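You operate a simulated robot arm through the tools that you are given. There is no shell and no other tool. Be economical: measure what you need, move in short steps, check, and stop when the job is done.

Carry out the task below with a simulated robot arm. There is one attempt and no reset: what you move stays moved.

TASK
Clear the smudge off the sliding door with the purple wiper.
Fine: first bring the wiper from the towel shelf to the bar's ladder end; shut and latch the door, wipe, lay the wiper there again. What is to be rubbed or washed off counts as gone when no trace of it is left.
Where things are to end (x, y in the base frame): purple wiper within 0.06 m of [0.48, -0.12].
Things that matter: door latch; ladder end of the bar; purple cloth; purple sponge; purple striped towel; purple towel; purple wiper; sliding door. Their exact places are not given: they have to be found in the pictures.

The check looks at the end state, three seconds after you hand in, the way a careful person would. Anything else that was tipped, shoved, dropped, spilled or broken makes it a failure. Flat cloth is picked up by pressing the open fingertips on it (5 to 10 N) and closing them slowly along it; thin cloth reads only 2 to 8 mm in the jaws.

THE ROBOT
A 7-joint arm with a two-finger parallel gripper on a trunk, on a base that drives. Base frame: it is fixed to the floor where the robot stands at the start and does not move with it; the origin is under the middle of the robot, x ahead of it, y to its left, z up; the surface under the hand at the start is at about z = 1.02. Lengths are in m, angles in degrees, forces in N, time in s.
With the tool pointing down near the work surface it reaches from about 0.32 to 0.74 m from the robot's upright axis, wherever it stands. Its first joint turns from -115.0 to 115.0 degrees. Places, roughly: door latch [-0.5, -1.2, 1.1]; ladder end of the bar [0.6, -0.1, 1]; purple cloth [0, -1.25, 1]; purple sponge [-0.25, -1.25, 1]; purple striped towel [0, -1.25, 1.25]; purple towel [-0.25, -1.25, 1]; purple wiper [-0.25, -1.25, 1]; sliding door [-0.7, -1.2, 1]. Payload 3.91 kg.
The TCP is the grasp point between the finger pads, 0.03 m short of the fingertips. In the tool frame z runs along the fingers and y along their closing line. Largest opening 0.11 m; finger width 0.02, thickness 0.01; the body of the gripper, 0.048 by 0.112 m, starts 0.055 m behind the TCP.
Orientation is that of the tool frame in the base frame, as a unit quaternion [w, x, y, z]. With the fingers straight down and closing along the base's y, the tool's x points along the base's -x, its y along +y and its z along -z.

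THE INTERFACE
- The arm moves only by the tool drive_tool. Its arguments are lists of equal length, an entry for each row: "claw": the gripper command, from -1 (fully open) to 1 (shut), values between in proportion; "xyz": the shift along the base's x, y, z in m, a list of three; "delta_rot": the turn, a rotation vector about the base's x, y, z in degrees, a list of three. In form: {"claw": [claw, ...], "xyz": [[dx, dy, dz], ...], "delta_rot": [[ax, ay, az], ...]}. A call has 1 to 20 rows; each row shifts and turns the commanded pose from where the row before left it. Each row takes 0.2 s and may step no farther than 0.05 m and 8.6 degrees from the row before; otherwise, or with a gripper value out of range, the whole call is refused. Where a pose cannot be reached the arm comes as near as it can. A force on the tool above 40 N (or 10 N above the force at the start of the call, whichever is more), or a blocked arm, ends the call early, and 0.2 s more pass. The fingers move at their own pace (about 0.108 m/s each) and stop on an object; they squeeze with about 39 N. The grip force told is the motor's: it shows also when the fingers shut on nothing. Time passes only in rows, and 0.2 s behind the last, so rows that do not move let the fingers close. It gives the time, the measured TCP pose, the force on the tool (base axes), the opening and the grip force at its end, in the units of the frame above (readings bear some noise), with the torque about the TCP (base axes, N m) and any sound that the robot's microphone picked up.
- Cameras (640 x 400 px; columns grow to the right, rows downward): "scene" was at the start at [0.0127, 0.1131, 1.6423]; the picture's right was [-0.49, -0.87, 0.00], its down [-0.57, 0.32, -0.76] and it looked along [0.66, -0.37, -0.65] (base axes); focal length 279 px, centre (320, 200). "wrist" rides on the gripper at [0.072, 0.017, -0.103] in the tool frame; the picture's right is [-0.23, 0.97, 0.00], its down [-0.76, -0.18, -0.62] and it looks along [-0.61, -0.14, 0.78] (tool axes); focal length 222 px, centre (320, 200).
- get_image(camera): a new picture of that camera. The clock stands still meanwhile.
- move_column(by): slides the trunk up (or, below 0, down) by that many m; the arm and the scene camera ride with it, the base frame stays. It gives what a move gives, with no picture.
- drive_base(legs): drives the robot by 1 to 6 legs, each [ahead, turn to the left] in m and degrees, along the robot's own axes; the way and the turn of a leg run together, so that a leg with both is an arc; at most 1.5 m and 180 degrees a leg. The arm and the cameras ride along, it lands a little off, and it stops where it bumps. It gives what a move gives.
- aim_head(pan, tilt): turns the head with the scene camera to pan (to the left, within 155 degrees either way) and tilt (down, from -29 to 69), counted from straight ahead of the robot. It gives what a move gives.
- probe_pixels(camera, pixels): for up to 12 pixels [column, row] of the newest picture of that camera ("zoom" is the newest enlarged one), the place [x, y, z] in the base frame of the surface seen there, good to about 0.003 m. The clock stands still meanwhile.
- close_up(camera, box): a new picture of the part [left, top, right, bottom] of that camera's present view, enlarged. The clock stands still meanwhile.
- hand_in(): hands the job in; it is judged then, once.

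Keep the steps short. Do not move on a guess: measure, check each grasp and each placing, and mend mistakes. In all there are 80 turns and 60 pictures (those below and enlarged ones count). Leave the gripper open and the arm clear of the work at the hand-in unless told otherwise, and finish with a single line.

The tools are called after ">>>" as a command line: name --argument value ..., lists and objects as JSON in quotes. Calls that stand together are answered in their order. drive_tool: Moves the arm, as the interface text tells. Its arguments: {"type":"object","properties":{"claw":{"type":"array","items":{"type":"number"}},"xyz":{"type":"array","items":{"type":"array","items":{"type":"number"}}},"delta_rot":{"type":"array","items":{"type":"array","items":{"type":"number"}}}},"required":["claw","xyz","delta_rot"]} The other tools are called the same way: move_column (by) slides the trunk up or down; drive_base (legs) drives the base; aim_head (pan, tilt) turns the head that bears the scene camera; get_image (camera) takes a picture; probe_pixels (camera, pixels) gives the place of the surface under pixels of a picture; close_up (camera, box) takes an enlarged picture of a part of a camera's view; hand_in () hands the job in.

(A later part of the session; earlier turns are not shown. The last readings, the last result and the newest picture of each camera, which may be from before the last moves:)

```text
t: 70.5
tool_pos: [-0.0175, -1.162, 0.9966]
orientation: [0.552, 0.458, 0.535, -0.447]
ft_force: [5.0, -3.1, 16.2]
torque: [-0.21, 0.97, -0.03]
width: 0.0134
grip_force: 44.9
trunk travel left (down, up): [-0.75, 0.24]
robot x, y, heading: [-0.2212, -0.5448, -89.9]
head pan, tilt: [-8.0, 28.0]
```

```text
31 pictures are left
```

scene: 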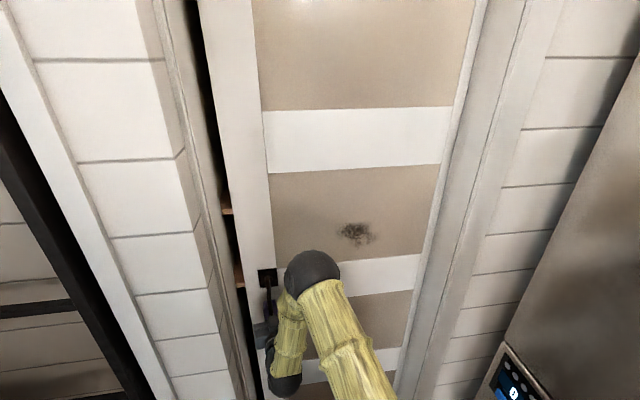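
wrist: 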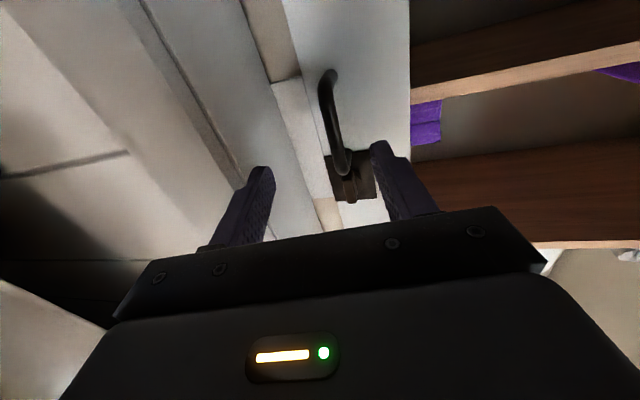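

A narrow gap is left. I go on in 8 mm steps until it stops.

>>> drive_tool --claw '[1, 1, 1, 1, 1, 1, 1]' --xyz '[[0.008, 0, 0.001], [0.008, 0, 0], [0.008, 0, 0], [0.008, 0, 0], [0.008, 0, 0], [0.008, 0, 0], [0.006, 0, 0]]' --delta_rot '[[0, 0, 0], [0, 0, 0], [0, 0, 0], [0, 0, 0], [0, 0, 0], [0, 0, 0], [0, 0, 0]]'

>>> close_up --camera "scene" --box '[160, 200, 352, 320]'

```text
t: 72.1
tool_pos: [0.0304, -1.1602, 0.9964]
orientation: [0.55, 0.459, 0.535, -0.448]
ft_force: [-6.9, 5.6, 23.4]
torque: [-0.66, 0.84, 0.06]
width: 0.0132
grip_force: 45.2
trunk travel left (down, up): [-0.75, 0.24]
robot x, y, heading: [-0.2218, -0.5459, -90.2]
head pan, tilt: [-8.0, 28.0]
```

```text
3.33 times, centred on (256, 260) of scene
```

zoom: 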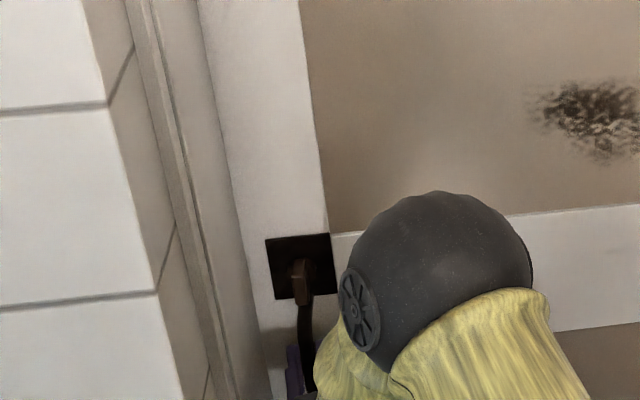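

The gap looks closed. I push a bit more to confirm that it rests on the stop.

>>> drive_tool --claw '[1, 1, 1]' --xyz '[[0.006, 0, -0.001], [0.004, 0, 0], [0, 0, 0]]' --delta_rot '[[0, 0, 0], [0, 0, 0], [0, 0, 0]]'

>>> probe_pixels --camera "zoom" --pixels '[[205, 60], [230, 60], [195, 60], [180, 100], [280, 250], [320, 245], [300, 270], [300, 295], [550, 110], [630, 150], [590, 100], [570, 85]]'

```text
t: 72.6
tool_pos: [0.0311, -1.1606, 0.9968]
orientation: [0.544, 0.462, 0.532, -0.456]
ft_force: [-15.2, 22.8, 13.4]
torque: [-0.58, 0.93, -0.07]
width: 0.0132
grip_force: 45.6
trunk travel left (down, up): [-0.75, 0.24]
robot x, y, heading: [-0.2255, -0.5425, -89.6]
head pan, tilt: [-8.0, 28.0]
stopped in row 2: the force on the tool passed its limit at 43 N (the readings are from after the stop); the commanded pose is now the measured one
```

```text
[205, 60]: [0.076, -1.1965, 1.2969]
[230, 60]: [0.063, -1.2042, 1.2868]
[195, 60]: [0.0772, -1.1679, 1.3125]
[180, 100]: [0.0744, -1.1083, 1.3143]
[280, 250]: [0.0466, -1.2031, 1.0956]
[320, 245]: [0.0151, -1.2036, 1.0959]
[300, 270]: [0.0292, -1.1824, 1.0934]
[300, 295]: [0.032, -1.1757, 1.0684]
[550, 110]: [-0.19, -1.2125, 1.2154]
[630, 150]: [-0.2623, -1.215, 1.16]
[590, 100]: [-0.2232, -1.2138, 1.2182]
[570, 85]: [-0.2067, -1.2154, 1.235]
```

Door is on its stop (edge x≈0.076 at the jamb 0.077). Now the thumb-turn at (0.031, ~-1.18, 1.08). I open, back off 5 cm, rise to z 1.08, and add some yaw to clear the jamb.

>>> drive_tool --claw '[0.5, 0.27, 0.27, 0.27, 0.27, 0.27, 0.27, 0.27]' --xyz '[[0, 0, 0], [0, 0, 0], [-0.002, 0.02, 0], [-0.002, 0.02, 0], [0, 0.015, 0.02], [0, 0, 0.022], [0, 0, 0.022], [0, 0, 0.019]]' --delta_rot '[[0, 0, 0], [0, 0, 0], [0, 0, 0], [0, 0, 0], [0, 0, 2], [0, 0, 2], [0, 0, 2], [0, 0, 0]]'

>>> get_image --camera "wrist"

```text
t: 74.4
tool_pos: [0.0308, -1.1068, 1.0762]
orientation: [0.567, 0.434, 0.558, -0.423]
ft_force: [-0.3, 0.4, -0.4]
torque: [0.02, -0.04, 0.01]
width: 0.0402
grip_force: 0.0
trunk travel left (down, up): [-0.75, 0.24]
robot x, y, heading: [-0.2209, -0.5461, -89.6]
head pan, tilt: [-8.0, 28.0]
```

```text
29 pictures are left
```

wrist: 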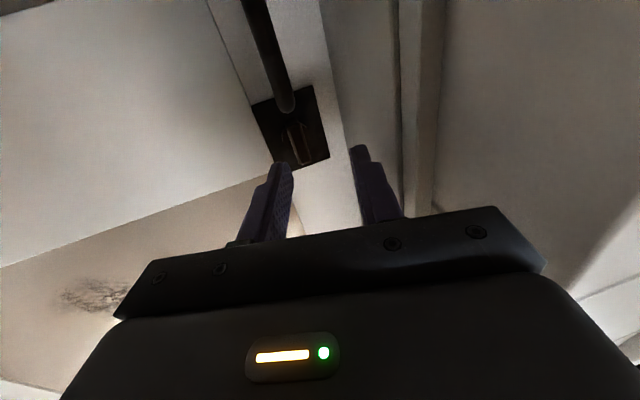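

I measure the knob from here.

>>> probe_pixels --camera "wrist" --pixels '[[298, 135], [302, 155], [293, 128], [285, 105], [300, 145], [307, 140], [290, 150], [320, 150], [360, 120], [395, 120]]'

>>> close_up --camera "wrist" --box '[230, 70, 358, 150]'

```text
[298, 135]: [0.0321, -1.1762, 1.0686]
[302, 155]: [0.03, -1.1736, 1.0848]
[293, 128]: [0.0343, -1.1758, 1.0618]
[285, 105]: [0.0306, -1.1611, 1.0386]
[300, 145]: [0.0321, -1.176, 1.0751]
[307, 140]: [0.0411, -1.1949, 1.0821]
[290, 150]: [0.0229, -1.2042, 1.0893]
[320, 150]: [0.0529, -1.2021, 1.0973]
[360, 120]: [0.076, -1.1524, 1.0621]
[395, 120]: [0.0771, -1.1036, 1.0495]
```

```text
5.00 times, centred on (294, 110) of wrist
```

zoom: 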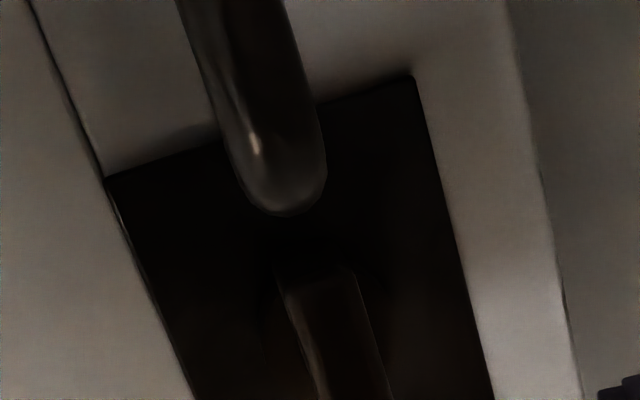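

Knob: x≈0.032, z 1.06–1.09, front y≈-1.175; jamb wall x≈0.076. I advance 6 cm and close on the blade.

>>> drive_tool --claw '[0.27, 0.27, 0.27, 0.27, 0.6, 1, 1, 1]' --xyz '[[-0.002, -0.016, 0.001], [-0.001, -0.016, 0], [-0.001, -0.016, 0], [0, -0.011, 0], [0, 0, 0], [0, 0, 0], [0, 0, 0], [0, 0, 0]]' --delta_rot '[[0, 0, 0], [0, 0, 0], [0, 0, 0], [0, 0, 0], [0, 0, 0], [0, 0, 0], [0, 0, 0], [0, 0, 0]]'

>>> get_image --camera "wrist"

```text
t: 76.2
tool_pos: [0.0277, -1.1669, 1.0768]
orientation: [0.567, 0.433, 0.558, -0.423]
ft_force: [3.8, 0.1, -1.4]
torque: [-1.18, 0.62, -0.73]
width: 0.0168
grip_force: 44.8
trunk travel left (down, up): [-0.75, 0.24]
robot x, y, heading: [-0.2249, -0.545, -89.9]
head pan, tilt: [-8.0, 28.0]
```

```text
27 pictures are left
```

wrist: 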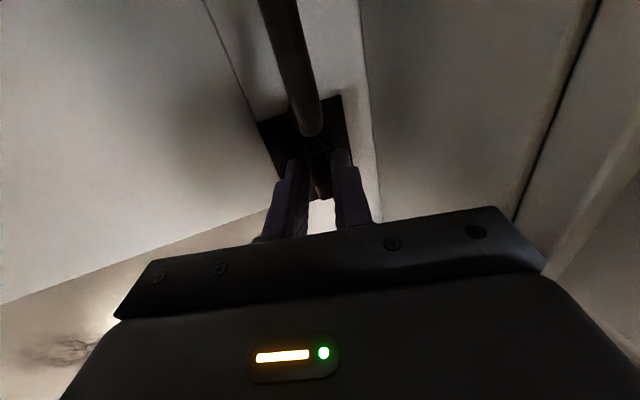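

Blade gripped (17 mm). I turn about +y by 24° in 6° steps and read the torque and sound.

>>> drive_tool --claw '[1, 1, 1, 1]' --xyz '[[0, 0, 0], [0, 0, 0], [0, 0, 0], [0, 0, 0]]' --delta_rot '[[0, 6, 0], [0, 6, 0], [0, 6, 0], [0, 6, 0]]'

```text
t: 77.2
tool_pos: [0.027, -1.1684, 1.0795]
orientation: [0.439, 0.335, 0.663, -0.506]
ft_force: [6.5, -1.7, 9.0]
torque: [-1.27, -0.07, -0.48]
width: 0.0169
grip_force: 45.2
trunk travel left (down, up): [-0.75, 0.24]
robot x, y, heading: [-0.2262, -0.5456, -89.9]
head pan, tilt: [-8.0, 28.0]
```

It turns with little resistance. I continue another 36°, easing y and z.

>>> drive_tool --claw '[1, 1, 1, 1, 1, 1]' --xyz '[[0, 0.001, -0.001], [0, 0, -0.001], [0, 0, 0], [0, 0, 0], [0, 0, 0], [0, 0, 0]]' --delta_rot '[[0, 6, 0], [0, 6, 0], [0, 6, 0], [0, 6, 0], [0, 6, 0], [0, 6, 0]]'

>>> get_image --camera "wrist"

```text
t: 78.6
tool_pos: [0.0279, -1.1673, 1.0806]
orientation: [0.215, 0.164, 0.761, -0.59]
ft_force: [6.8, -15.5, 31.8]
torque: [-1.78, -0.14, 0.15]
width: 0.0168
grip_force: 44.8
trunk travel left (down, up): [-0.75, 0.24]
robot x, y, heading: [-0.2212, -0.5466, -89.7]
head pan, tilt: [-8.0, 28.0]
```

```text
26 pictures are left
```

wrist: 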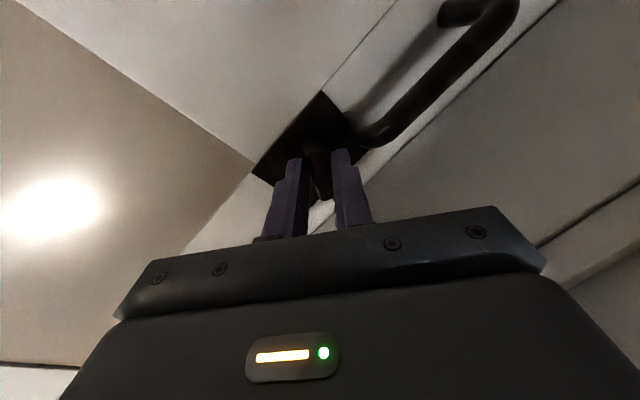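

The blade turns with the fingers (about 61° so far). The knob pushes the tool up with 32 N, so I raise 3 mm and turn further.

>>> drive_tool --claw '[1, 1, 1, 1, 1, 1]' --xyz '[[0, -0.001, 0.003], [0, 0, 0.001], [0, 0, 0.001], [0, 0, 0], [0, 0, 0], [0, 0, 0]]' --delta_rot '[[0, 3, 0], [0, 6, 0], [0, 6, 0], [0, 6, 0], [0, 6, 0], [0, 3, 0]]'

>>> get_image --camera "wrist"

```text
t: 80.0
tool_pos: [0.0299, -1.1674, 1.0815]
orientation: [0.007, 0.006, 0.794, -0.608]
ft_force: [12.9, -3.5, 18.5]
torque: [-1.28, -0.07, 1.25]
width: 0.0169
grip_force: 45.1
trunk travel left (down, up): [-0.75, 0.24]
robot x, y, heading: [-0.2265, -0.5441, -89.7]
head pan, tilt: [-8.0, 28.0]
```

```text
25 pictures are left
```

wrist: 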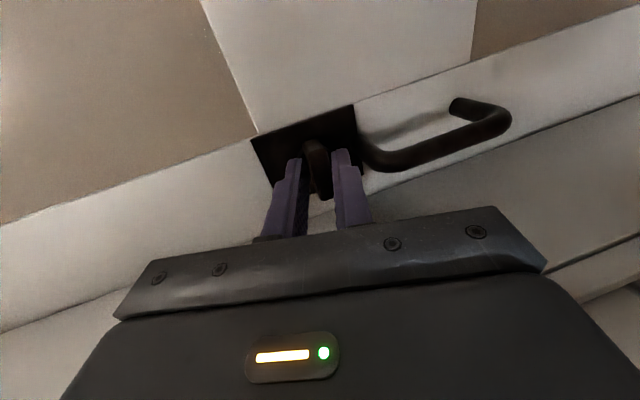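

The blade is now horizontal (90°). I turn a few more degrees to feel for the end stop.

>>> drive_tool --claw '[1, 1, 1, 1]' --xyz '[[0.001, 0, 0.002], [0, 0, 0], [0, 0, 0], [0, 0, 0]]' --delta_rot '[[0, 0, 0], [0, 4, 0], [0, 4, 0], [0, 4, 0]]'

>>> get_image --camera "wrist"

```text
t: 81.0
tool_pos: [0.0287, -1.1669, 1.0814]
orientation: [-0.076, -0.055, 0.791, -0.605]
ft_force: [9.4, -3.4, 8.5]
torque: [-0.48, -1.92, 1.36]
width: 0.02
grip_force: 44.6
trunk travel left (down, up): [-0.75, 0.24]
robot x, y, heading: [-0.2241, -0.5467, -89.9]
head pan, tilt: [-8.0, 28.0]
```

```text
24 pictures are left
```

wrist: 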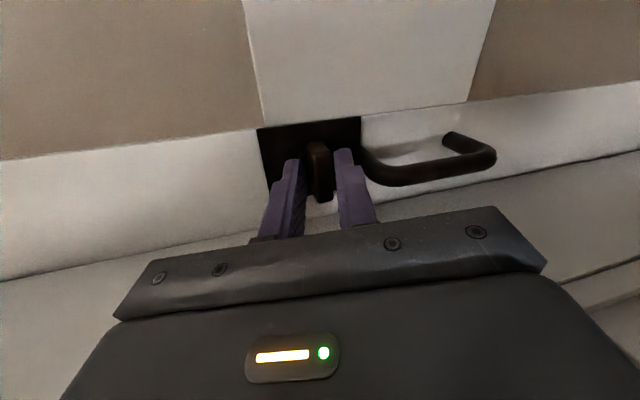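

A stop: torque -1.9 N m at 90°, so the turn is at its end. I ease back 10°, then test the latch by pulling gently toward -x.

>>> drive_tool --claw '[1, 1, 1, 1, 1, 1]' --xyz '[[0, 0, 0], [0, 0, 0], [-0.002, 0, -0.001], [-0.003, 0, 0], [-0.003, 0, 0], [0, 0, 0]]' --delta_rot '[[0, -6, 0], [0, -5, 0], [0, 0, 0], [0, 0, 0], [0, 0, 0], [0, 0, 0]]'

```text
t: 82.4
tool_pos: [0.0258, -1.1665, 1.0817]
orientation: [0.0, -0.001, 0.795, -0.607]
ft_force: [24.5, 1.0, 13.4]
torque: [-1.17, -0.2, 0.86]
width: 0.017
grip_force: 44.6
trunk travel left (down, up): [-0.75, 0.24]
robot x, y, heading: [-0.2201, -0.5488, -89.8]
head pan, tilt: [-8.0, 28.0]
```

The door holds against 24 N (it slid with only a few newtons before): latched. I take the load off, open, and draw back 8 cm.

>>> drive_tool --claw '[1, 0.6, 0.27, 0.2, 0.2, 0.2, 0.2, 0.2]' --xyz '[[0.006, 0, 0], [0, 0, 0], [0, 0, 0], [-0.003, 0.015, 0], [-0.004, 0.02, 0], [-0.005, 0.02, 0], [-0.005, 0.02, 0.005], [-0.005, 0.02, 0.01]]' --delta_rot '[[0, 0, 0], [0, 0, 0], [0, 0, 0], [0, 0, 0], [0, 0, 0], [0, 0, 0], [0, 0, 0], [0, 0, 0]]'

>>> get_image --camera "scene"

```text
t: 84.2
tool_pos: [0.006, -1.0731, 1.098]
orientation: [0.0, 0.003, 0.795, -0.606]
ft_force: [0.3, -0.1, -0.3]
torque: [-0.02, 0.0, 0.0]
width: 0.0441
grip_force: 0.1
trunk travel left (down, up): [-0.75, 0.24]
robot x, y, heading: [-0.2243, -0.5439, -90.0]
head pan, tilt: [-8.0, 28.0]
```

```text
23 pictures are left
```

scene: 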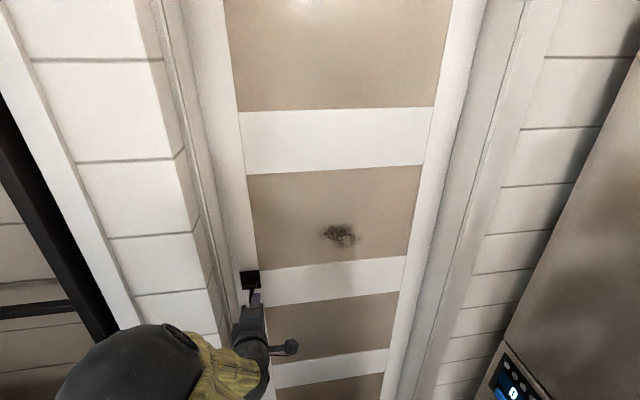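

The door is shut and the smudge is fully visible at (340, 234). I enlarge it and measure its extent and the panel.

>>> close_up --camera "scene" --box '[228, 165, 420, 285]'

>>> probe_pixels --camera "zoom" --pixels '[[312, 230], [355, 195], [440, 225], [440, 255], [370, 275], [380, 230], [330, 215], [200, 150], [550, 150], [380, 330], [380, 40], [560, 300]]'

```text
3.33 times, centred on (324, 225) of scene
```

zoom: 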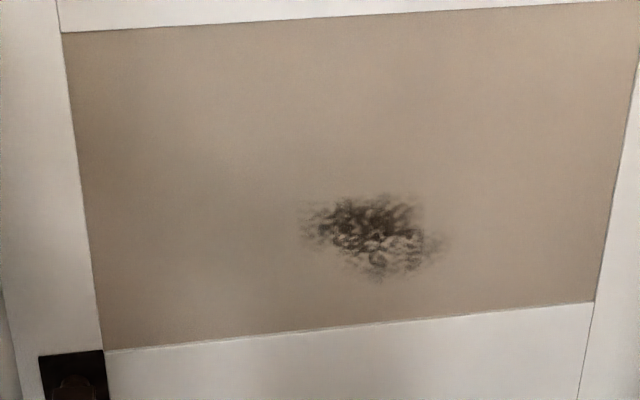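

```text
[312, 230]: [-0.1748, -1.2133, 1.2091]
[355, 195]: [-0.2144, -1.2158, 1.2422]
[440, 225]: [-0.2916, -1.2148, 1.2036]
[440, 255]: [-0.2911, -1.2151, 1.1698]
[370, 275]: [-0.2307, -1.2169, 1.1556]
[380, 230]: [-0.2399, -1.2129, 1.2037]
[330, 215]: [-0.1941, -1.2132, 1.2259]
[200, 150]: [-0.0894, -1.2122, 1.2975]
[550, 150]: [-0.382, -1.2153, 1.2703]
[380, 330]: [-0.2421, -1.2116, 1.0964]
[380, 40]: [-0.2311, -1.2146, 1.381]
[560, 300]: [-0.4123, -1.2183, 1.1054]
```

Smudge: x -0.165…-0.30, z 1.145…1.245, on the panel at y≈-1.214. Now I fetch the wiper: back off 0.3 m, then bring the tool back to pointing down and high.

>>> drive_base --legs '[[-0.3, 0]]'

>>> drive_tool --claw '[0, 0, 0, 0, 0, 0, 0, 0, 0, 0, 0, 0, 0, 0]' --xyz '[[-0.0164, 0.003, 0.0166], [-0.0164, 0.003, 0.0166], [-0.0164, 0.003, 0.0166], [-0.0164, 0.003, 0.0166], [-0.0164, 0.003, 0.0166], [-0.0164, 0.003, 0.0166], [-0.0164, 0.003, 0.0166], [-0.0164, 0.003, 0.0166], [-0.0164, 0.003, 0.0166], [-0.0164, 0.003, 0.0166], [-0.0164, 0.003, 0.0166], [-0.0164, 0.003, 0.0166], [-0.0164, 0.003, 0.0166], [-0.0164, 0.003, 0.0166]]' --delta_rot '[[4.13, -4.13, -5.42], [4.13, -4.13, -5.42], [4.13, -4.13, -5.42], [4.13, -4.13, -5.42], [4.13, -4.13, -5.42], [4.13, -4.13, -5.42], [4.13, -4.13, -5.42], [4.13, -4.13, -5.42], [4.13, -4.13, -5.42], [4.13, -4.13, -5.42], [4.13, -4.13, -5.42], [4.13, -4.13, -5.42], [4.13, -4.13, -5.42], [4.13, -4.13, -5.42]]'

```text
t: 86.5
tool_pos: [0.004, -0.7796, 1.0967]
orientation: [-0.001, 0.003, 0.795, -0.607]
ft_force: [0.4, 1.3, 0.7]
torque: [-0.01, 0.0, -0.03]
width: 0.0442
grip_force: 0.1
trunk travel left (down, up): [-0.75, 0.24]
robot x, y, heading: [-0.2227, -0.2566, -90.3]
head pan, tilt: [-8.0, 28.0]
```

```text
t: 89.5
tool_pos: [-0.2297, -0.7383, 1.33]
orientation: [-0.002, 0.709, 0.705, 0.002]
ft_force: [-0.1, -0.3, 0.7]
torque: [0.04, -0.02, 0.02]
width: 0.0552
grip_force: 0.1
trunk travel left (down, up): [-0.75, 0.24]
robot x, y, heading: [-0.2244, -0.2528, -89.9]
head pan, tilt: [-8.0, 28.0]
```

The tool points down at z 1.33. Back up 0.14 m, turn left to the bar, go ahead 0.13 m.

>>> drive_base --legs '[[-0.13, 0], [0, 90], [0.13, 0]]'

>>> get_image --camera "wrist"

```text
t: 97.4
tool_pos: [0.3888, -0.1329, 1.3291]
orientation: [-0.002, 0.008, 1.0, 0.0]
ft_force: [-0.4, 1.2, 0.1]
torque: [0.02, -0.01, -0.02]
width: 0.0548
grip_force: 0.1
trunk travel left (down, up): [-0.75, 0.24]
robot x, y, heading: [-0.0995, -0.124, -0.9]
head pan, tilt: [-8.0, 28.0]
```

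```text
21 pictures are left
```

wrist: 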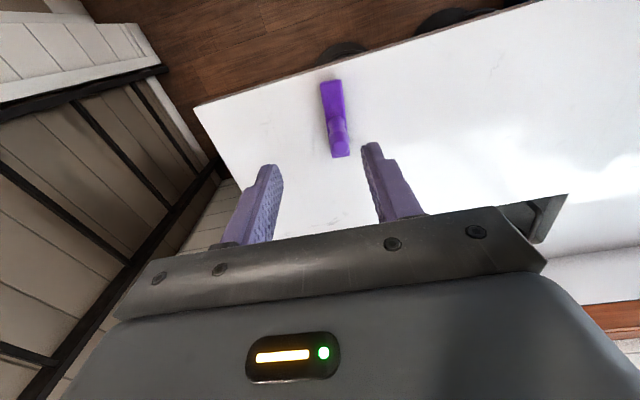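

>>> close_up --camera "wrist" --box '[256, 60, 416, 160]'

>>> probe_pixels --camera "zoom" --pixels '[[260, 100], [340, 90], [300, 85], [300, 150], [340, 240], [320, 250], [300, 250], [310, 360], [335, 300], [370, 350]]'

```text
4.00 times, centred on (336, 110) of wrist
```

zoom: 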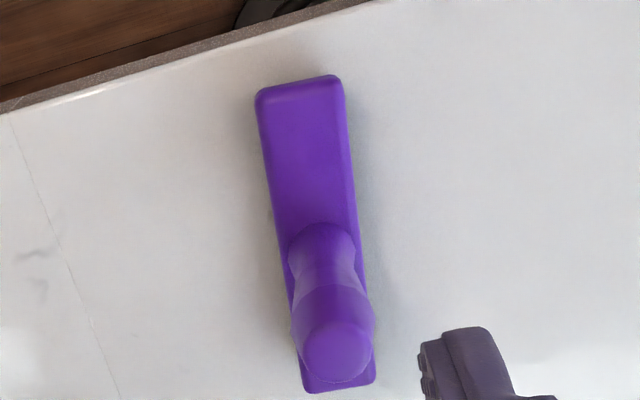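

```text
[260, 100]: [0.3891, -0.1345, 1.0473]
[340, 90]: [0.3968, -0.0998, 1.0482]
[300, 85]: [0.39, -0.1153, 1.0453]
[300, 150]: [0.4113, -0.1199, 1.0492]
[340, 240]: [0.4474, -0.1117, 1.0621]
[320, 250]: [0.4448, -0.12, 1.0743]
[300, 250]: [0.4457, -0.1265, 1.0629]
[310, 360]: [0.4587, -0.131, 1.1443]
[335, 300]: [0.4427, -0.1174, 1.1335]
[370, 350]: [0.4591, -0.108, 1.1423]
```

Handle top centre (0.455, -0.119), z≈1.15; base near end x≈0.388. I move over the handle with open fingers and go down to TCP z 1.107.

>>> drive_tool --claw '[-0.5, -0.5, -0.5, -0.5, -0.5, -0.5, -0.5, -0.5]' --xyz '[[0.033, 0.007, 0], [0.033, 0.007, 0], [0, 0, -0.03], [0, 0, -0.03], [0, 0, -0.03], [0, 0, -0.03], [0, 0, 0], [0, 0, 0]]' --delta_rot '[[0, 0, 0], [0, 0, 0], [0, 0, 0], [0, 0, 0], [0, 0, 0], [0, 0, 0], [0, 0, 0], [0, 0, 0]]'

>>> get_image --camera "wrist"

```text
t: 99.2
tool_pos: [0.4533, -0.1185, 1.2066]
orientation: [-0.002, 0.008, 1.0, -0.001]
ft_force: [0.0, 0.2, -0.5]
torque: [0.05, 0.0, -0.02]
width: 0.0825
grip_force: 0.0
trunk travel left (down, up): [-0.75, 0.24]
robot x, y, heading: [-0.0945, -0.1225, -0.8]
head pan, tilt: [-8.0, 28.0]
```

```text
19 pictures are left
```

wrist: 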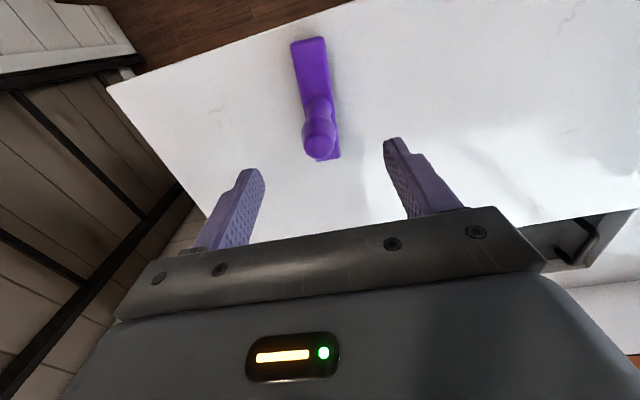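

The handle lies midway between the fingers. I descend 0.1 m and close.

>>> drive_tool --claw '[-0.5, -0.5, -0.5, -0.5, -0.5, 0, 0.5, 1, 1, 1]' --xyz '[[0, 0, -0.02], [0, 0, -0.02], [0, 0, -0.02], [0, 0, -0.02], [0, 0, -0.02], [0, 0, 0], [0, 0, 0], [0, 0, 0], [0, 0, 0], [0, 0, 0]]' --delta_rot '[[0, 0, 0], [0, 0, 0], [0, 0, 0], [0, 0, 0], [0, 0, 0], [0, 0, 0], [0, 0, 0], [0, 0, 0], [0, 0, 0], [0, 0, 0]]'

>>> get_image --camera "wrist"

```text
t: 101.4
tool_pos: [0.4532, -0.1176, 1.1095]
orientation: [-0.001, 0.008, 1.0, 0.0]
ft_force: [-0.5, -1.4, 1.3]
torque: [-0.06, -0.17, -0.09]
width: 0.0279
grip_force: 38.5
trunk travel left (down, up): [-0.75, 0.24]
robot x, y, heading: [-0.0964, -0.1192, -0.6]
head pan, tilt: [-8.0, 28.0]
```

```text
18 pictures are left
```

wrist: 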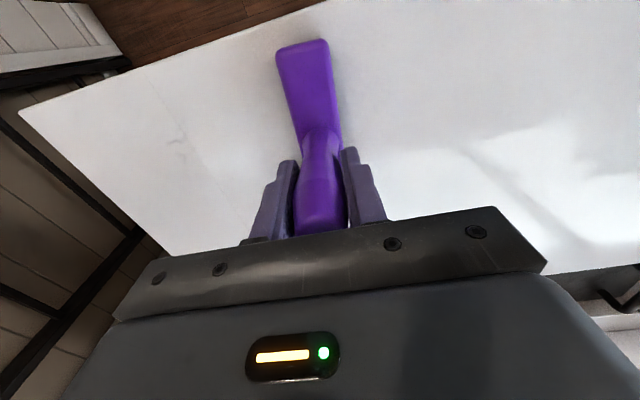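

Held (28 mm); resting height for later: TCP z 1.1095. I lift 0.22 m.

>>> drive_tool --claw '[1, 1, 1, 1, 1, 1, 1, 1]' --xyz '[[0, 0, 0.015], [0, 0, 0.025], [0, 0, 0.03], [0, 0, 0.03], [0, 0, 0.03], [0, 0, 0.03], [0, 0, 0.03], [0, 0, 0.03]]' --delta_rot '[[0, 0, 0], [0, 0, 0], [0, 0, 0], [0, 0, 0], [0, 0, 0], [0, 0, 0], [0, 0, 0], [0, 0, 0]]'

>>> drive_base --legs '[[-0.13, 0], [0, -89.3], [0.1, 0]]'

```text
t: 103.2
tool_pos: [0.4573, -0.1184, 1.3319]
orientation: [-0.002, 0.008, 1.0, 0.0]
ft_force: [0.2, 0.1, -0.6]
torque: [-0.03, 0.0, 0.0]
width: 0.0281
grip_force: 38.9
trunk travel left (down, up): [-0.75, 0.24]
robot x, y, heading: [-0.0942, -0.122, -0.9]
head pan, tilt: [-8.0, 28.0]
```

```text
t: 111.0
tool_pos: [-0.2305, -0.7699, 1.3318]
orientation: [-0.001, 0.719, 0.695, 0.001]
ft_force: [0.5, -0.2, -0.6]
torque: [-0.01, -0.03, 0.03]
width: 0.0278
grip_force: 38.8
trunk travel left (down, up): [-0.75, 0.24]
robot x, y, heading: [-0.2227, -0.2178, -91.6]
head pan, tilt: [-8.0, 28.0]
```

I swing the tool with the wiper to point at the door, lowering to z≈1.195.

>>> drive_tool --claw '[1, 1, 1, 1, 1, 1, 1, 1, 1, 1, 1, 1]' --xyz '[[0, -0.007, -0.011], [0, -0.007, -0.011], [0, -0.007, -0.011], [0, -0.007, -0.011], [0, -0.007, -0.011], [0, -0.007, -0.011], [0, -0.006, -0.012], [0, -0.006, -0.012], [0, -0.006, -0.012], [0, -0.006, -0.012], [0, -0.006, -0.012], [0, -0.006, -0.012]]' --delta_rot '[[-7.5, 0, 0], [-7.5, 0, 0], [-7.5, 0, 0], [-7.5, 0, 0], [-7.5, 0, 0], [-7.5, 0, 0], [-7.5, 0, 0], [-7.5, 0, 0], [-7.5, 0, 0], [-7.5, 0, 0], [-7.5, 0, 0], [-7.5, 0, 0]]'

>>> get_image --camera "wrist"

```text
t: 113.6
tool_pos: [-0.2303, -0.85, 1.1937]
orientation: [0.507, 0.509, 0.493, -0.49]
ft_force: [0.0, 0.5, -1.2]
torque: [0.03, -0.01, 0.0]
width: 0.0281
grip_force: 39.2
trunk travel left (down, up): [-0.75, 0.24]
robot x, y, heading: [-0.2294, -0.2176, -91.7]
head pan, tilt: [-8.0, 28.0]
```

```text
17 pictures are left
```

wrist: 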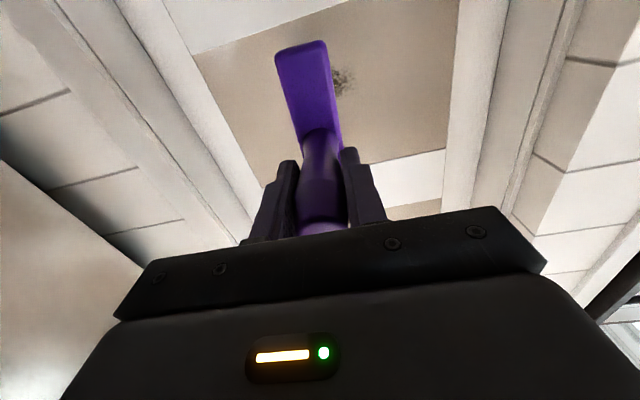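

Aligned. I drive 0.24 m ahead; the pad should then be about 3 cm off the panel.

>>> drive_base --legs '[[0.235, 0]]'

```text
t: 115.5
tool_pos: [-0.2407, -1.0807, 1.1944]
orientation: [0.506, 0.511, 0.492, -0.492]
ft_force: [0.2, -0.1, -0.8]
torque: [0.07, 0.0, -0.04]
width: 0.0283
grip_force: 39.1
trunk travel left (down, up): [-0.75, 0.24]
robot x, y, heading: [-0.2334, -0.4505, -92.0]
head pan, tilt: [-8.0, 28.0]
```

I go to the left of the smudge (x≈-0.125), then approach until the pad touches.

>>> drive_tool --claw '[1, 1, 1, 1, 1, 1, 1, 1, 1, 1]' --xyz '[[0.023, 0, 0], [0.023, 0, 0], [0.023, 0, 0], [0.023, 0, 0], [0.023, 0, 0], [0, -0.015, 0], [0, -0.015, 0], [0, -0.006, 0], [0, -0.003, 0], [0, -0.003, 0]]' --delta_rot '[[0, 0, 0], [0, 0, 0], [0, 0, 0], [0, 0, 0], [0, 0, 0], [0, 0, 0], [0, 0, 0], [0, 0, 0], [0, 0, 0], [0, 0, 0]]'

```text
t: 117.7
tool_pos: [-0.1274, -1.1214, 1.1955]
orientation: [0.506, 0.51, 0.491, -0.492]
ft_force: [-0.5, 7.7, -0.6]
torque: [-0.05, -0.05, 0.13]
width: 0.0279
grip_force: 38.9
trunk travel left (down, up): [-0.75, 0.24]
robot x, y, heading: [-0.2344, -0.4501, -92.0]
head pan, tilt: [-8.0, 28.0]
```

Touching with 8 N and little torque. I press slightly more and sweep to x≈-0.345.

>>> drive_tool --claw '[1, 1, 1, 1, 1, 1, 1, 1, 1, 1, 1, 1, 1]' --xyz '[[0, -0.0005, 0], [-0.018, 0, 0], [-0.018, 0, 0], [-0.018, 0, 0], [-0.018, 0, 0], [-0.018, 0, 0], [-0.018, 0, 0], [-0.018, 0, 0], [-0.018, 0, 0], [-0.018, 0, 0], [-0.018, 0, 0], [-0.018, 0, 0], [-0.018, 0, 0]]' --delta_rot '[[0, 0, 0], [0, 0, 0], [0, 0, 0], [0, 0, 0], [0, 0, 0], [0, 0, 0], [0, 0, 0], [0, 0, 0], [0, 0, 0], [0, 0, 0], [0, 0, 0], [0, 0, 0], [0, 0, 0]]'

>>> get_image --camera "scene"

```text
t: 120.5
tool_pos: [-0.3432, -1.1232, 1.1928]
orientation: [0.506, 0.511, 0.491, -0.492]
ft_force: [0.1, -0.2, -1.4]
torque: [0.07, -0.01, -0.01]
width: 0.0282
grip_force: 39.1
trunk travel left (down, up): [-0.75, 0.24]
robot x, y, heading: [-0.2354, -0.4535, -91.9]
head pan, tilt: [-8.0, 28.0]
```

```text
16 pictures are left
```

scene: 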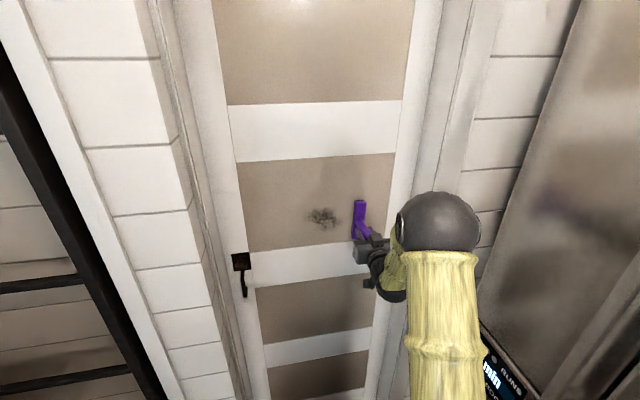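

The pad lost contact toward the right (door recedes slightly). I press in here until contact shows.

>>> drive_tool --claw '[1, 1, 1]' --xyz '[[0, -0.001, 0], [0, -0.001, 0], [0, -0.001, 0]]' --delta_rot '[[0, 0, 0], [0, 0, 0], [0, 0, 0]]'

```text
t: 121.3
tool_pos: [-0.3419, -1.1264, 1.1948]
orientation: [0.505, 0.511, 0.491, -0.493]
ft_force: [0.3, 10.6, -4.1]
torque: [-0.31, 0.07, 0.12]
width: 0.0282
grip_force: 39.1
trunk travel left (down, up): [-0.75, 0.24]
robot x, y, heading: [-0.2332, -0.4489, -92.3]
head pan, tilt: [-8.0, 28.0]
```

10.6 N here. I sweep back with +0.0002 m y per step, pressing a touch more.

>>> drive_tool --claw '[1, 1, 1, 1, 1, 1, 1]' --xyz '[[0, -0.0008, 0], [0.018, 0.0002, 0], [0.018, 0.0002, 0], [0.018, 0.0002, 0], [0.018, 0.0002, 0], [0.018, 0.0002, 0], [0.018, 0.0002, 0]]' --delta_rot '[[0, 0, 0], [0, 0, 0], [0, 0, 0], [0, 0, 0], [0, 0, 0], [0, 0, 0], [0, 0, 0]]'

>>> drive_tool --claw '[1, 1, 1, 1, 1, 1]' --xyz '[[0.018, 0.0002, 0], [0.018, 0.0002, 0], [0.018, 0.0002, 0], [0.018, 0.0002, 0], [0.018, 0.0002, 0], [0.018, 0.0002, 0]]' --delta_rot '[[0, 0, 0], [0, 0, 0], [0, 0, 0], [0, 0, 0], [0, 0, 0], [0, 0, 0]]'

>>> close_up --camera "scene" --box '[232, 150, 424, 270]'

```text
t: 122.9
tool_pos: [-0.2321, -1.1231, 1.1959]
orientation: [0.507, 0.51, 0.491, -0.492]
ft_force: [-2.8, 6.8, -0.9]
torque: [0.03, 0.02, -0.15]
width: 0.0281
grip_force: 39.4
trunk travel left (down, up): [-0.75, 0.24]
robot x, y, heading: [-0.2353, -0.4504, -91.9]
head pan, tilt: [-8.0, 28.0]
```

```text
t: 124.3
tool_pos: [-0.1266, -1.1211, 1.1977]
orientation: [0.507, 0.512, 0.49, -0.492]
ft_force: [-6.8, 14.7, -0.6]
torque: [0.2, 0.01, -0.42]
width: 0.0281
grip_force: 38.8
trunk travel left (down, up): [-0.75, 0.24]
robot x, y, heading: [-0.2366, -0.4508, -92.0]
head pan, tilt: [-8.0, 28.0]
```

```text
3.33 times, centred on (328, 210) of scene
```

zoom: 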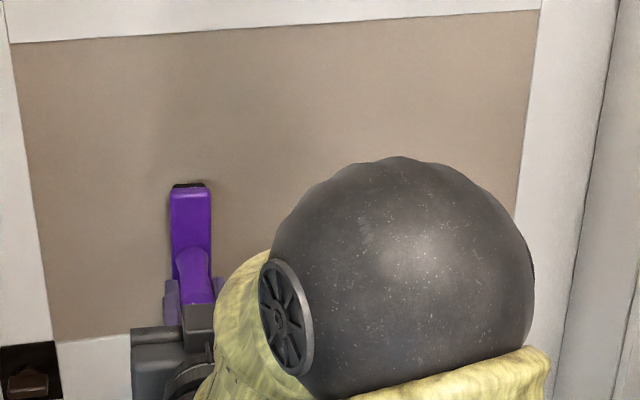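

Contact held across. The elbow hides the place, so I sweep once more to the right, following the slope this time, then look.

>>> drive_tool --claw '[1, 1, 1, 1, 1, 1]' --xyz '[[-0.018, -0.0003, 0], [-0.018, -0.0003, 0], [-0.018, -0.0003, 0], [-0.018, -0.0003, 0], [-0.018, -0.0003, 0], [-0.018, -0.0003, 0]]' --delta_rot '[[0, 0, 0], [0, 0, 0], [0, 0, 0], [0, 0, 0], [0, 0, 0], [0, 0, 0]]'

>>> drive_tool --claw '[1, 1, 1, 1, 1, 1]' --xyz '[[-0.018, -0.0003, 0], [-0.018, -0.0003, 0], [-0.018, -0.0003, 0], [-0.018, -0.0003, 0], [-0.018, -0.0003, 0], [-0.018, -0.0003, 0]]' --delta_rot '[[0, 0, 0], [0, 0, 0], [0, 0, 0], [0, 0, 0], [0, 0, 0], [0, 0, 0]]'

>>> close_up --camera "scene" --box '[232, 150, 424, 270]'

```text
t: 125.7
tool_pos: [-0.2325, -1.1224, 1.1945]
orientation: [0.506, 0.51, 0.491, -0.493]
ft_force: [11.4, 17.9, -0.1]
torque: [0.17, -0.01, 1.34]
width: 0.0282
grip_force: 38.9
trunk travel left (down, up): [-0.75, 0.24]
robot x, y, heading: [-0.2356, -0.4493, -92.0]
head pan, tilt: [-8.0, 28.0]
```

```text
t: 127.1
tool_pos: [-0.3414, -1.1256, 1.1952]
orientation: [0.506, 0.511, 0.49, -0.493]
ft_force: [7.0, 13.8, -1.2]
torque: [-0.12, -0.03, 0.93]
width: 0.0283
grip_force: 39.0
trunk travel left (down, up): [-0.75, 0.24]
robot x, y, heading: [-0.2323, -0.4488, -92.2]
head pan, tilt: [-8.0, 28.0]
```

```text
3.33 times, centred on (328, 210) of scene
```

zoom: 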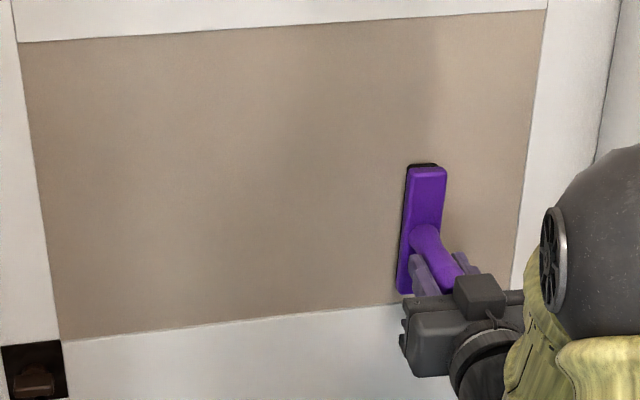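

The panel looks clean, and the thumb-turn at lower left is still horizontal. For safety I make one more return sweep and then withdraw 5 cm.

>>> drive_tool --claw '[1, 1, 1, 1, 1, 1, 1, 1, 1, 1, 1, 1]' --xyz '[[0.018, 0.0003, -0.004], [0.018, 0.0003, -0.004], [0.018, 0.0003, 0], [0.018, 0.0003, 0], [0.018, 0.0003, 0], [0.018, 0.0003, 0], [0.018, 0.0003, 0], [0.018, 0.0003, 0], [0.018, 0.0003, 0], [0.018, 0.0003, 0], [0.018, 0.0003, 0], [0.018, 0.0003, 0]]' --delta_rot '[[0, 0, 0], [0, 0, 0], [0, 0, 0], [0, 0, 0], [0, 0, 0], [0, 0, 0], [0, 0, 0], [0, 0, 0], [0, 0, 0], [0, 0, 0], [0, 0, 0], [0, 0, 0]]'

>>> drive_tool --claw '[1, 1, 1, 1]' --xyz '[[0, 0.01, 0], [-0.02, 0.02, 0], [-0.03, 0.02, 0], [-0.03, 0.01, 0]]' --delta_rot '[[0, 0, 0], [0, 0, 0], [0, 0, 0], [0, 0, 0]]'

>>> drive_base --legs '[[-0.23, 0]]'

>>> get_image --camera "wrist"

>>> get_image --camera "scene"

```text
t: 129.7
tool_pos: [-0.1268, -1.1222, 1.1895]
orientation: [0.507, 0.51, 0.49, -0.492]
ft_force: [-13.8, 23.1, -0.1]
torque: [0.29, 0.11, -0.84]
width: 0.028
grip_force: 38.9
trunk travel left (down, up): [-0.75, 0.24]
robot x, y, heading: [-0.2354, -0.4517, -92.1]
head pan, tilt: [-8.0, 28.0]
```

```text
t: 130.7
tool_pos: [-0.2052, -1.0659, 1.1851]
orientation: [0.506, 0.511, 0.491, -0.492]
ft_force: [-0.3, -0.5, -1.2]
torque: [0.03, -0.04, 0.0]
width: 0.0281
grip_force: 39.0
trunk travel left (down, up): [-0.75, 0.24]
robot x, y, heading: [-0.2308, -0.4499, -92.0]
head pan, tilt: [-8.0, 28.0]
```

```text
t: 132.6
tool_pos: [-0.1968, -0.8347, 1.1846]
orientation: [0.505, 0.511, 0.49, -0.493]
ft_force: [0.3, -0.2, -1.0]
torque: [0.07, 0.04, 0.01]
width: 0.0282
grip_force: 39.5
trunk travel left (down, up): [-0.75, 0.24]
robot x, y, heading: [-0.2269, -0.2185, -91.8]
head pan, tilt: [-8.0, 28.0]
```

```text
13 pictures are left
```

wrist: 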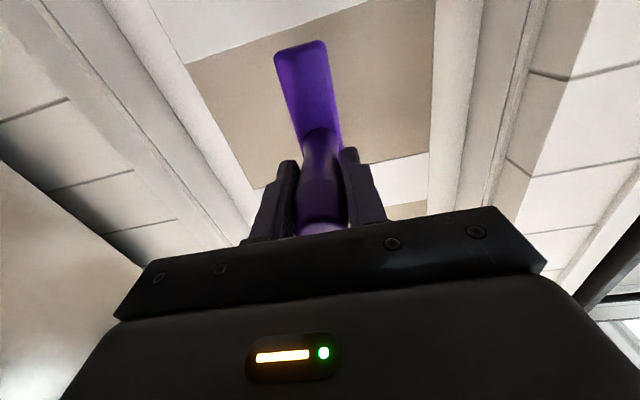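

```text
12 pictures are left
```

scene: 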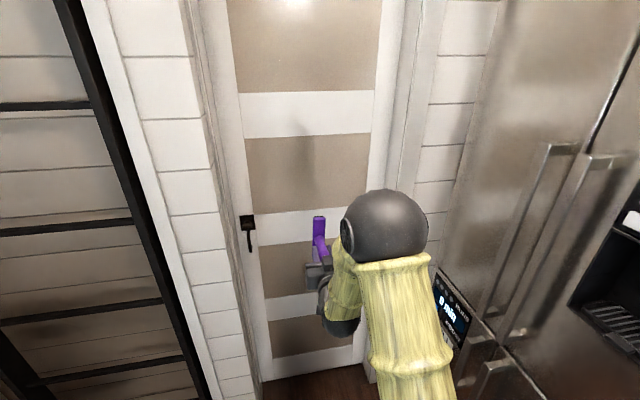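

The panel is free to view. I enlarge it to look for faint traces.

>>> close_up --camera "scene" --box '[236, 125, 380, 215]'

```text
4.44 times, centred on (308, 170) of scene
```

zoom: 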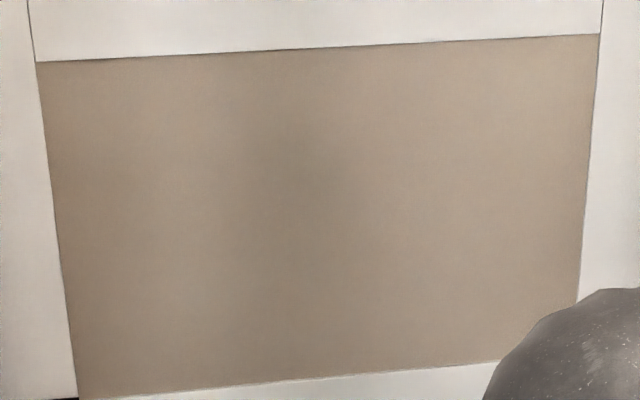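

Clean; only soft shading is left. I swing the tool back to pointing down and high.

>>> drive_tool --claw '[1, 1, 1, 1, 1, 1, 1, 1, 1, 1, 1, 1]' --xyz '[[-0.0025, 0.006, 0.0125], [-0.0025, 0.006, 0.0125], [-0.0025, 0.006, 0.0125], [-0.0025, 0.006, 0.0125], [-0.0025, 0.006, 0.0125], [-0.0025, 0.006, 0.0125], [-0.0025, 0.006, 0.0125], [-0.0025, 0.006, 0.0125], [-0.0025, 0.006, 0.0125], [-0.0025, 0.006, 0.0125], [-0.0025, 0.006, 0.0125], [-0.0025, 0.006, 0.0125]]' --delta_rot '[[7.5, 0, 0], [7.5, 0, 0], [7.5, 0, 0], [7.5, 0, 0], [7.5, 0, 0], [7.5, 0, 0], [7.5, 0, 0], [7.5, 0, 0], [7.5, 0, 0], [7.5, 0, 0], [7.5, 0, 0], [7.5, 0, 0]]'

>>> drive_base --legs '[[-0.1, 0], [0, 91], [0.13, 0]]'

>>> get_image --camera "wrist"

```text
t: 135.2
tool_pos: [-0.2264, -0.7645, 1.334]
orientation: [-0.004, 0.719, 0.695, 0.001]
ft_force: [0.1, 0.4, -0.4]
torque: [-0.01, 0.01, 0.04]
width: 0.0279
grip_force: 39.4
trunk travel left (down, up): [-0.75, 0.24]
robot x, y, heading: [-0.2307, -0.2177, -91.8]
head pan, tilt: [-8.0, 28.0]
```

```text
t: 143.1
tool_pos: [0.4533, -0.1139, 1.3351]
orientation: [-0.001, 0.009, 1.0, -0.003]
ft_force: [0.4, 0.4, -1.0]
torque: [0.0, 0.02, -0.02]
width: 0.0281
grip_force: 38.8
trunk travel left (down, up): [-0.75, 0.24]
robot x, y, heading: [-0.0934, -0.1225, -1.3]
head pan, tilt: [-8.0, 28.0]
```

```text
10 pictures are left
```

wrist: 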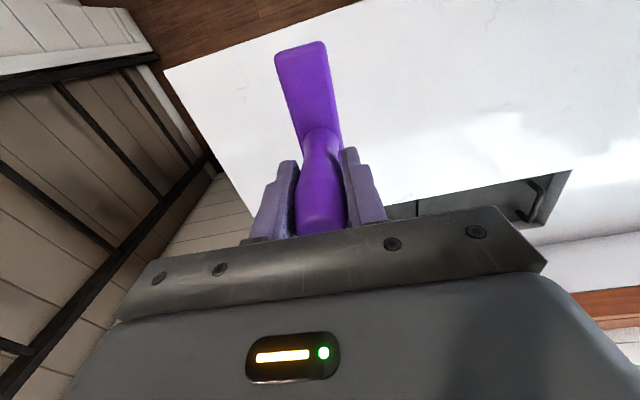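

Over the bar. I shift to (0.48, -0.12) and descend to z≈1.12.

>>> drive_tool --claw '[1, 1, 1, 1, 1, 1, 1, 1, 1]' --xyz '[[0.014, -0.003, 0], [0.013, -0.003, 0], [0, 0, -0.035], [0, 0, -0.035], [0, 0, -0.035], [0, 0, -0.035], [0, 0, -0.035], [0, 0, -0.025], [0, 0, -0.012]]' --delta_rot '[[0, 0, 0], [0, 0, 0], [0, 0, 0], [0, 0, 0], [0, 0, 0], [0, 0, 0], [0, 0, 0], [0, 0, 0], [0, 0, 0]]'

>>> drive_tool --claw '[1, 1, 1, 1, 1]' --xyz '[[0, 0, -0.004], [0, 0, -0.003], [0, 0, -0.003], [0, 0, -0.002], [0, 0, 0]]' --delta_rot '[[0, 0, 0], [0, 0, 0], [0, 0, 0], [0, 0, 0], [0, 0, 0]]'

```text
t: 145.1
tool_pos: [0.4806, -0.1196, 1.1209]
orientation: [-0.002, 0.009, 1.0, -0.003]
ft_force: [0.3, 0.2, -1.0]
torque: [-0.02, 0.01, -0.01]
width: 0.028
grip_force: 39.4
trunk travel left (down, up): [-0.75, 0.24]
robot x, y, heading: [-0.0903, -0.1204, -1.2]
head pan, tilt: [-8.0, 28.0]
```

```text
t: 146.3
tool_pos: [0.4813, -0.1196, 1.1116]
orientation: [-0.001, 0.009, 1.0, -0.002]
ft_force: [-3.3, -1.0, 10.7]
torque: [0.07, -0.19, -0.03]
width: 0.0282
grip_force: 38.6
trunk travel left (down, up): [-0.75, 0.24]
robot x, y, heading: [-0.0959, -0.1241, -1.3]
head pan, tilt: [-8.0, 28.0]
```

Contact of 11 N on the bar. I open gently and rise straight up.

>>> drive_tool --claw '[0.45, 0.4, 0.2, -0.2, -0.6, -0.6, -0.6, -0.6, -0.6, -0.6, -0.6, -0.6, -0.6]' --xyz '[[0, 0, 0], [0, 0, 0], [0, 0, 0], [0, 0, 0], [0, 0, 0], [0, 0, 0.015], [0, 0, 0.025], [0, 0, 0.03], [0, 0, 0.03], [0, 0, 0.03], [0, 0, 0.03], [0, 0, 0.03], [0, 0, 0.03]]' --delta_rot '[[0, 0, 0], [0, 0, 0], [0, 0, 0], [0, 0, 0], [0, 0, 0], [0, 0, 0], [0, 0, 0], [0, 0, 0], [0, 0, 0], [0, 0, 0], [0, 0, 0], [0, 0, 0], [0, 0, 0]]'

>>> get_image --camera "wrist"

>>> aim_head --pan -100 --tilt 25

>>> get_image --camera "scene"

```text
t: 149.1
tool_pos: [0.4826, -0.1197, 1.3308]
orientation: [-0.002, 0.009, 1.0, -0.002]
ft_force: [-0.3, 0.4, -0.4]
torque: [-0.02, -0.03, -0.01]
width: 0.088
grip_force: 0.2
trunk travel left (down, up): [-0.75, 0.24]
robot x, y, heading: [-0.0881, -0.1199, -1.1]
head pan, tilt: [-8.0, 28.0]
```

```text
9 pictures are left
```

wrist: 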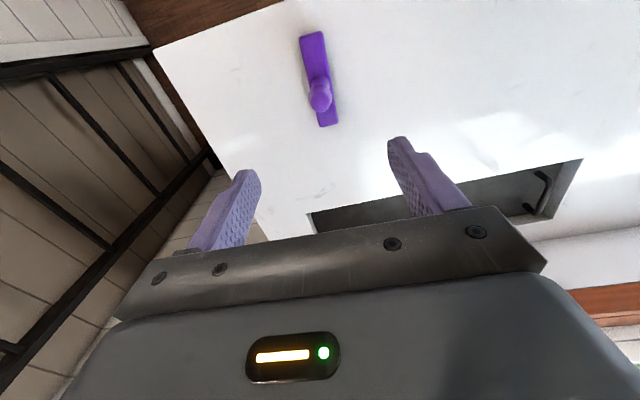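

```text
t: 150.7
tool_pos: [0.4828, -0.1199, 1.3296]
orientation: [-0.001, 0.01, 1.0, -0.002]
ft_force: [0.1, 0.1, 0.4]
torque: [-0.01, 0.01, 0.02]
width: 0.0885
grip_force: 0.1
trunk travel left (down, up): [-0.75, 0.24]
robot x, y, heading: [-0.0916, -0.1211, -1.6]
head pan, tilt: [-100.0, 25.0]
```

```text
8 pictures are left
```

scene: 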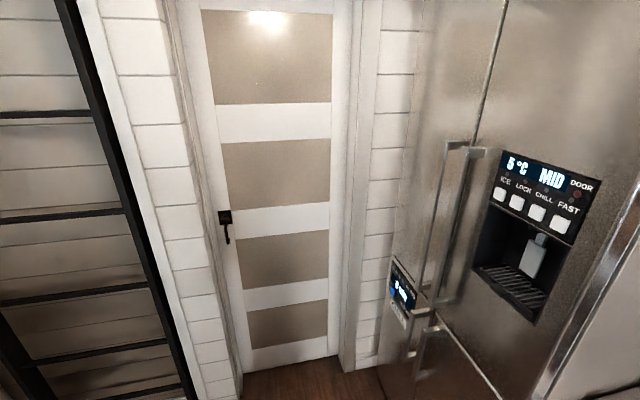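

The wiper stands on the bar, and the door is shut and clean. I check the wiper's place, and the latch and panel enlarged.

>>> probe_pixels --camera "wrist" --pixels '[[320, 95], [312, 35], [330, 122]]'

>>> close_up --camera "scene" --box '[196, 135, 356, 235]'

>>> close_up --camera "scene" --box '[200, 200, 264, 240]'

```text
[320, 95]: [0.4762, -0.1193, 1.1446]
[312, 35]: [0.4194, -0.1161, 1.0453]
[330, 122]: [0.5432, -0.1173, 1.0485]
```

```text
4.00 times, centred on (276, 185) of scene
```

zoom: 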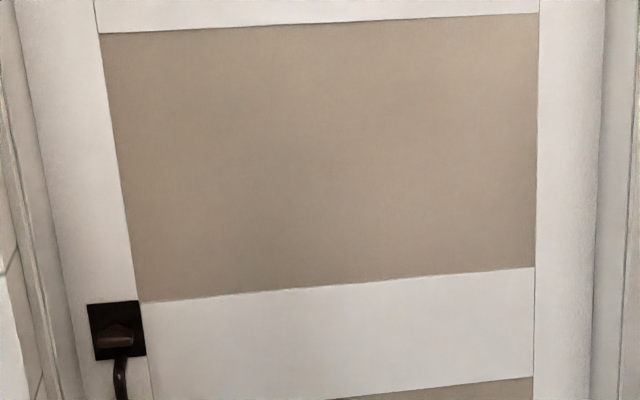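

```text
10.00 times, centred on (232, 220) of scene
```

zoom: 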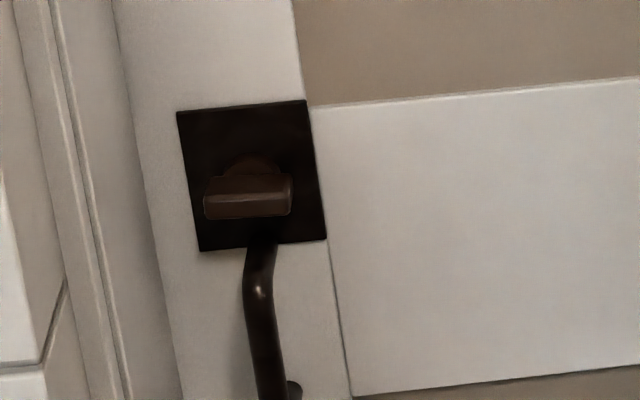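

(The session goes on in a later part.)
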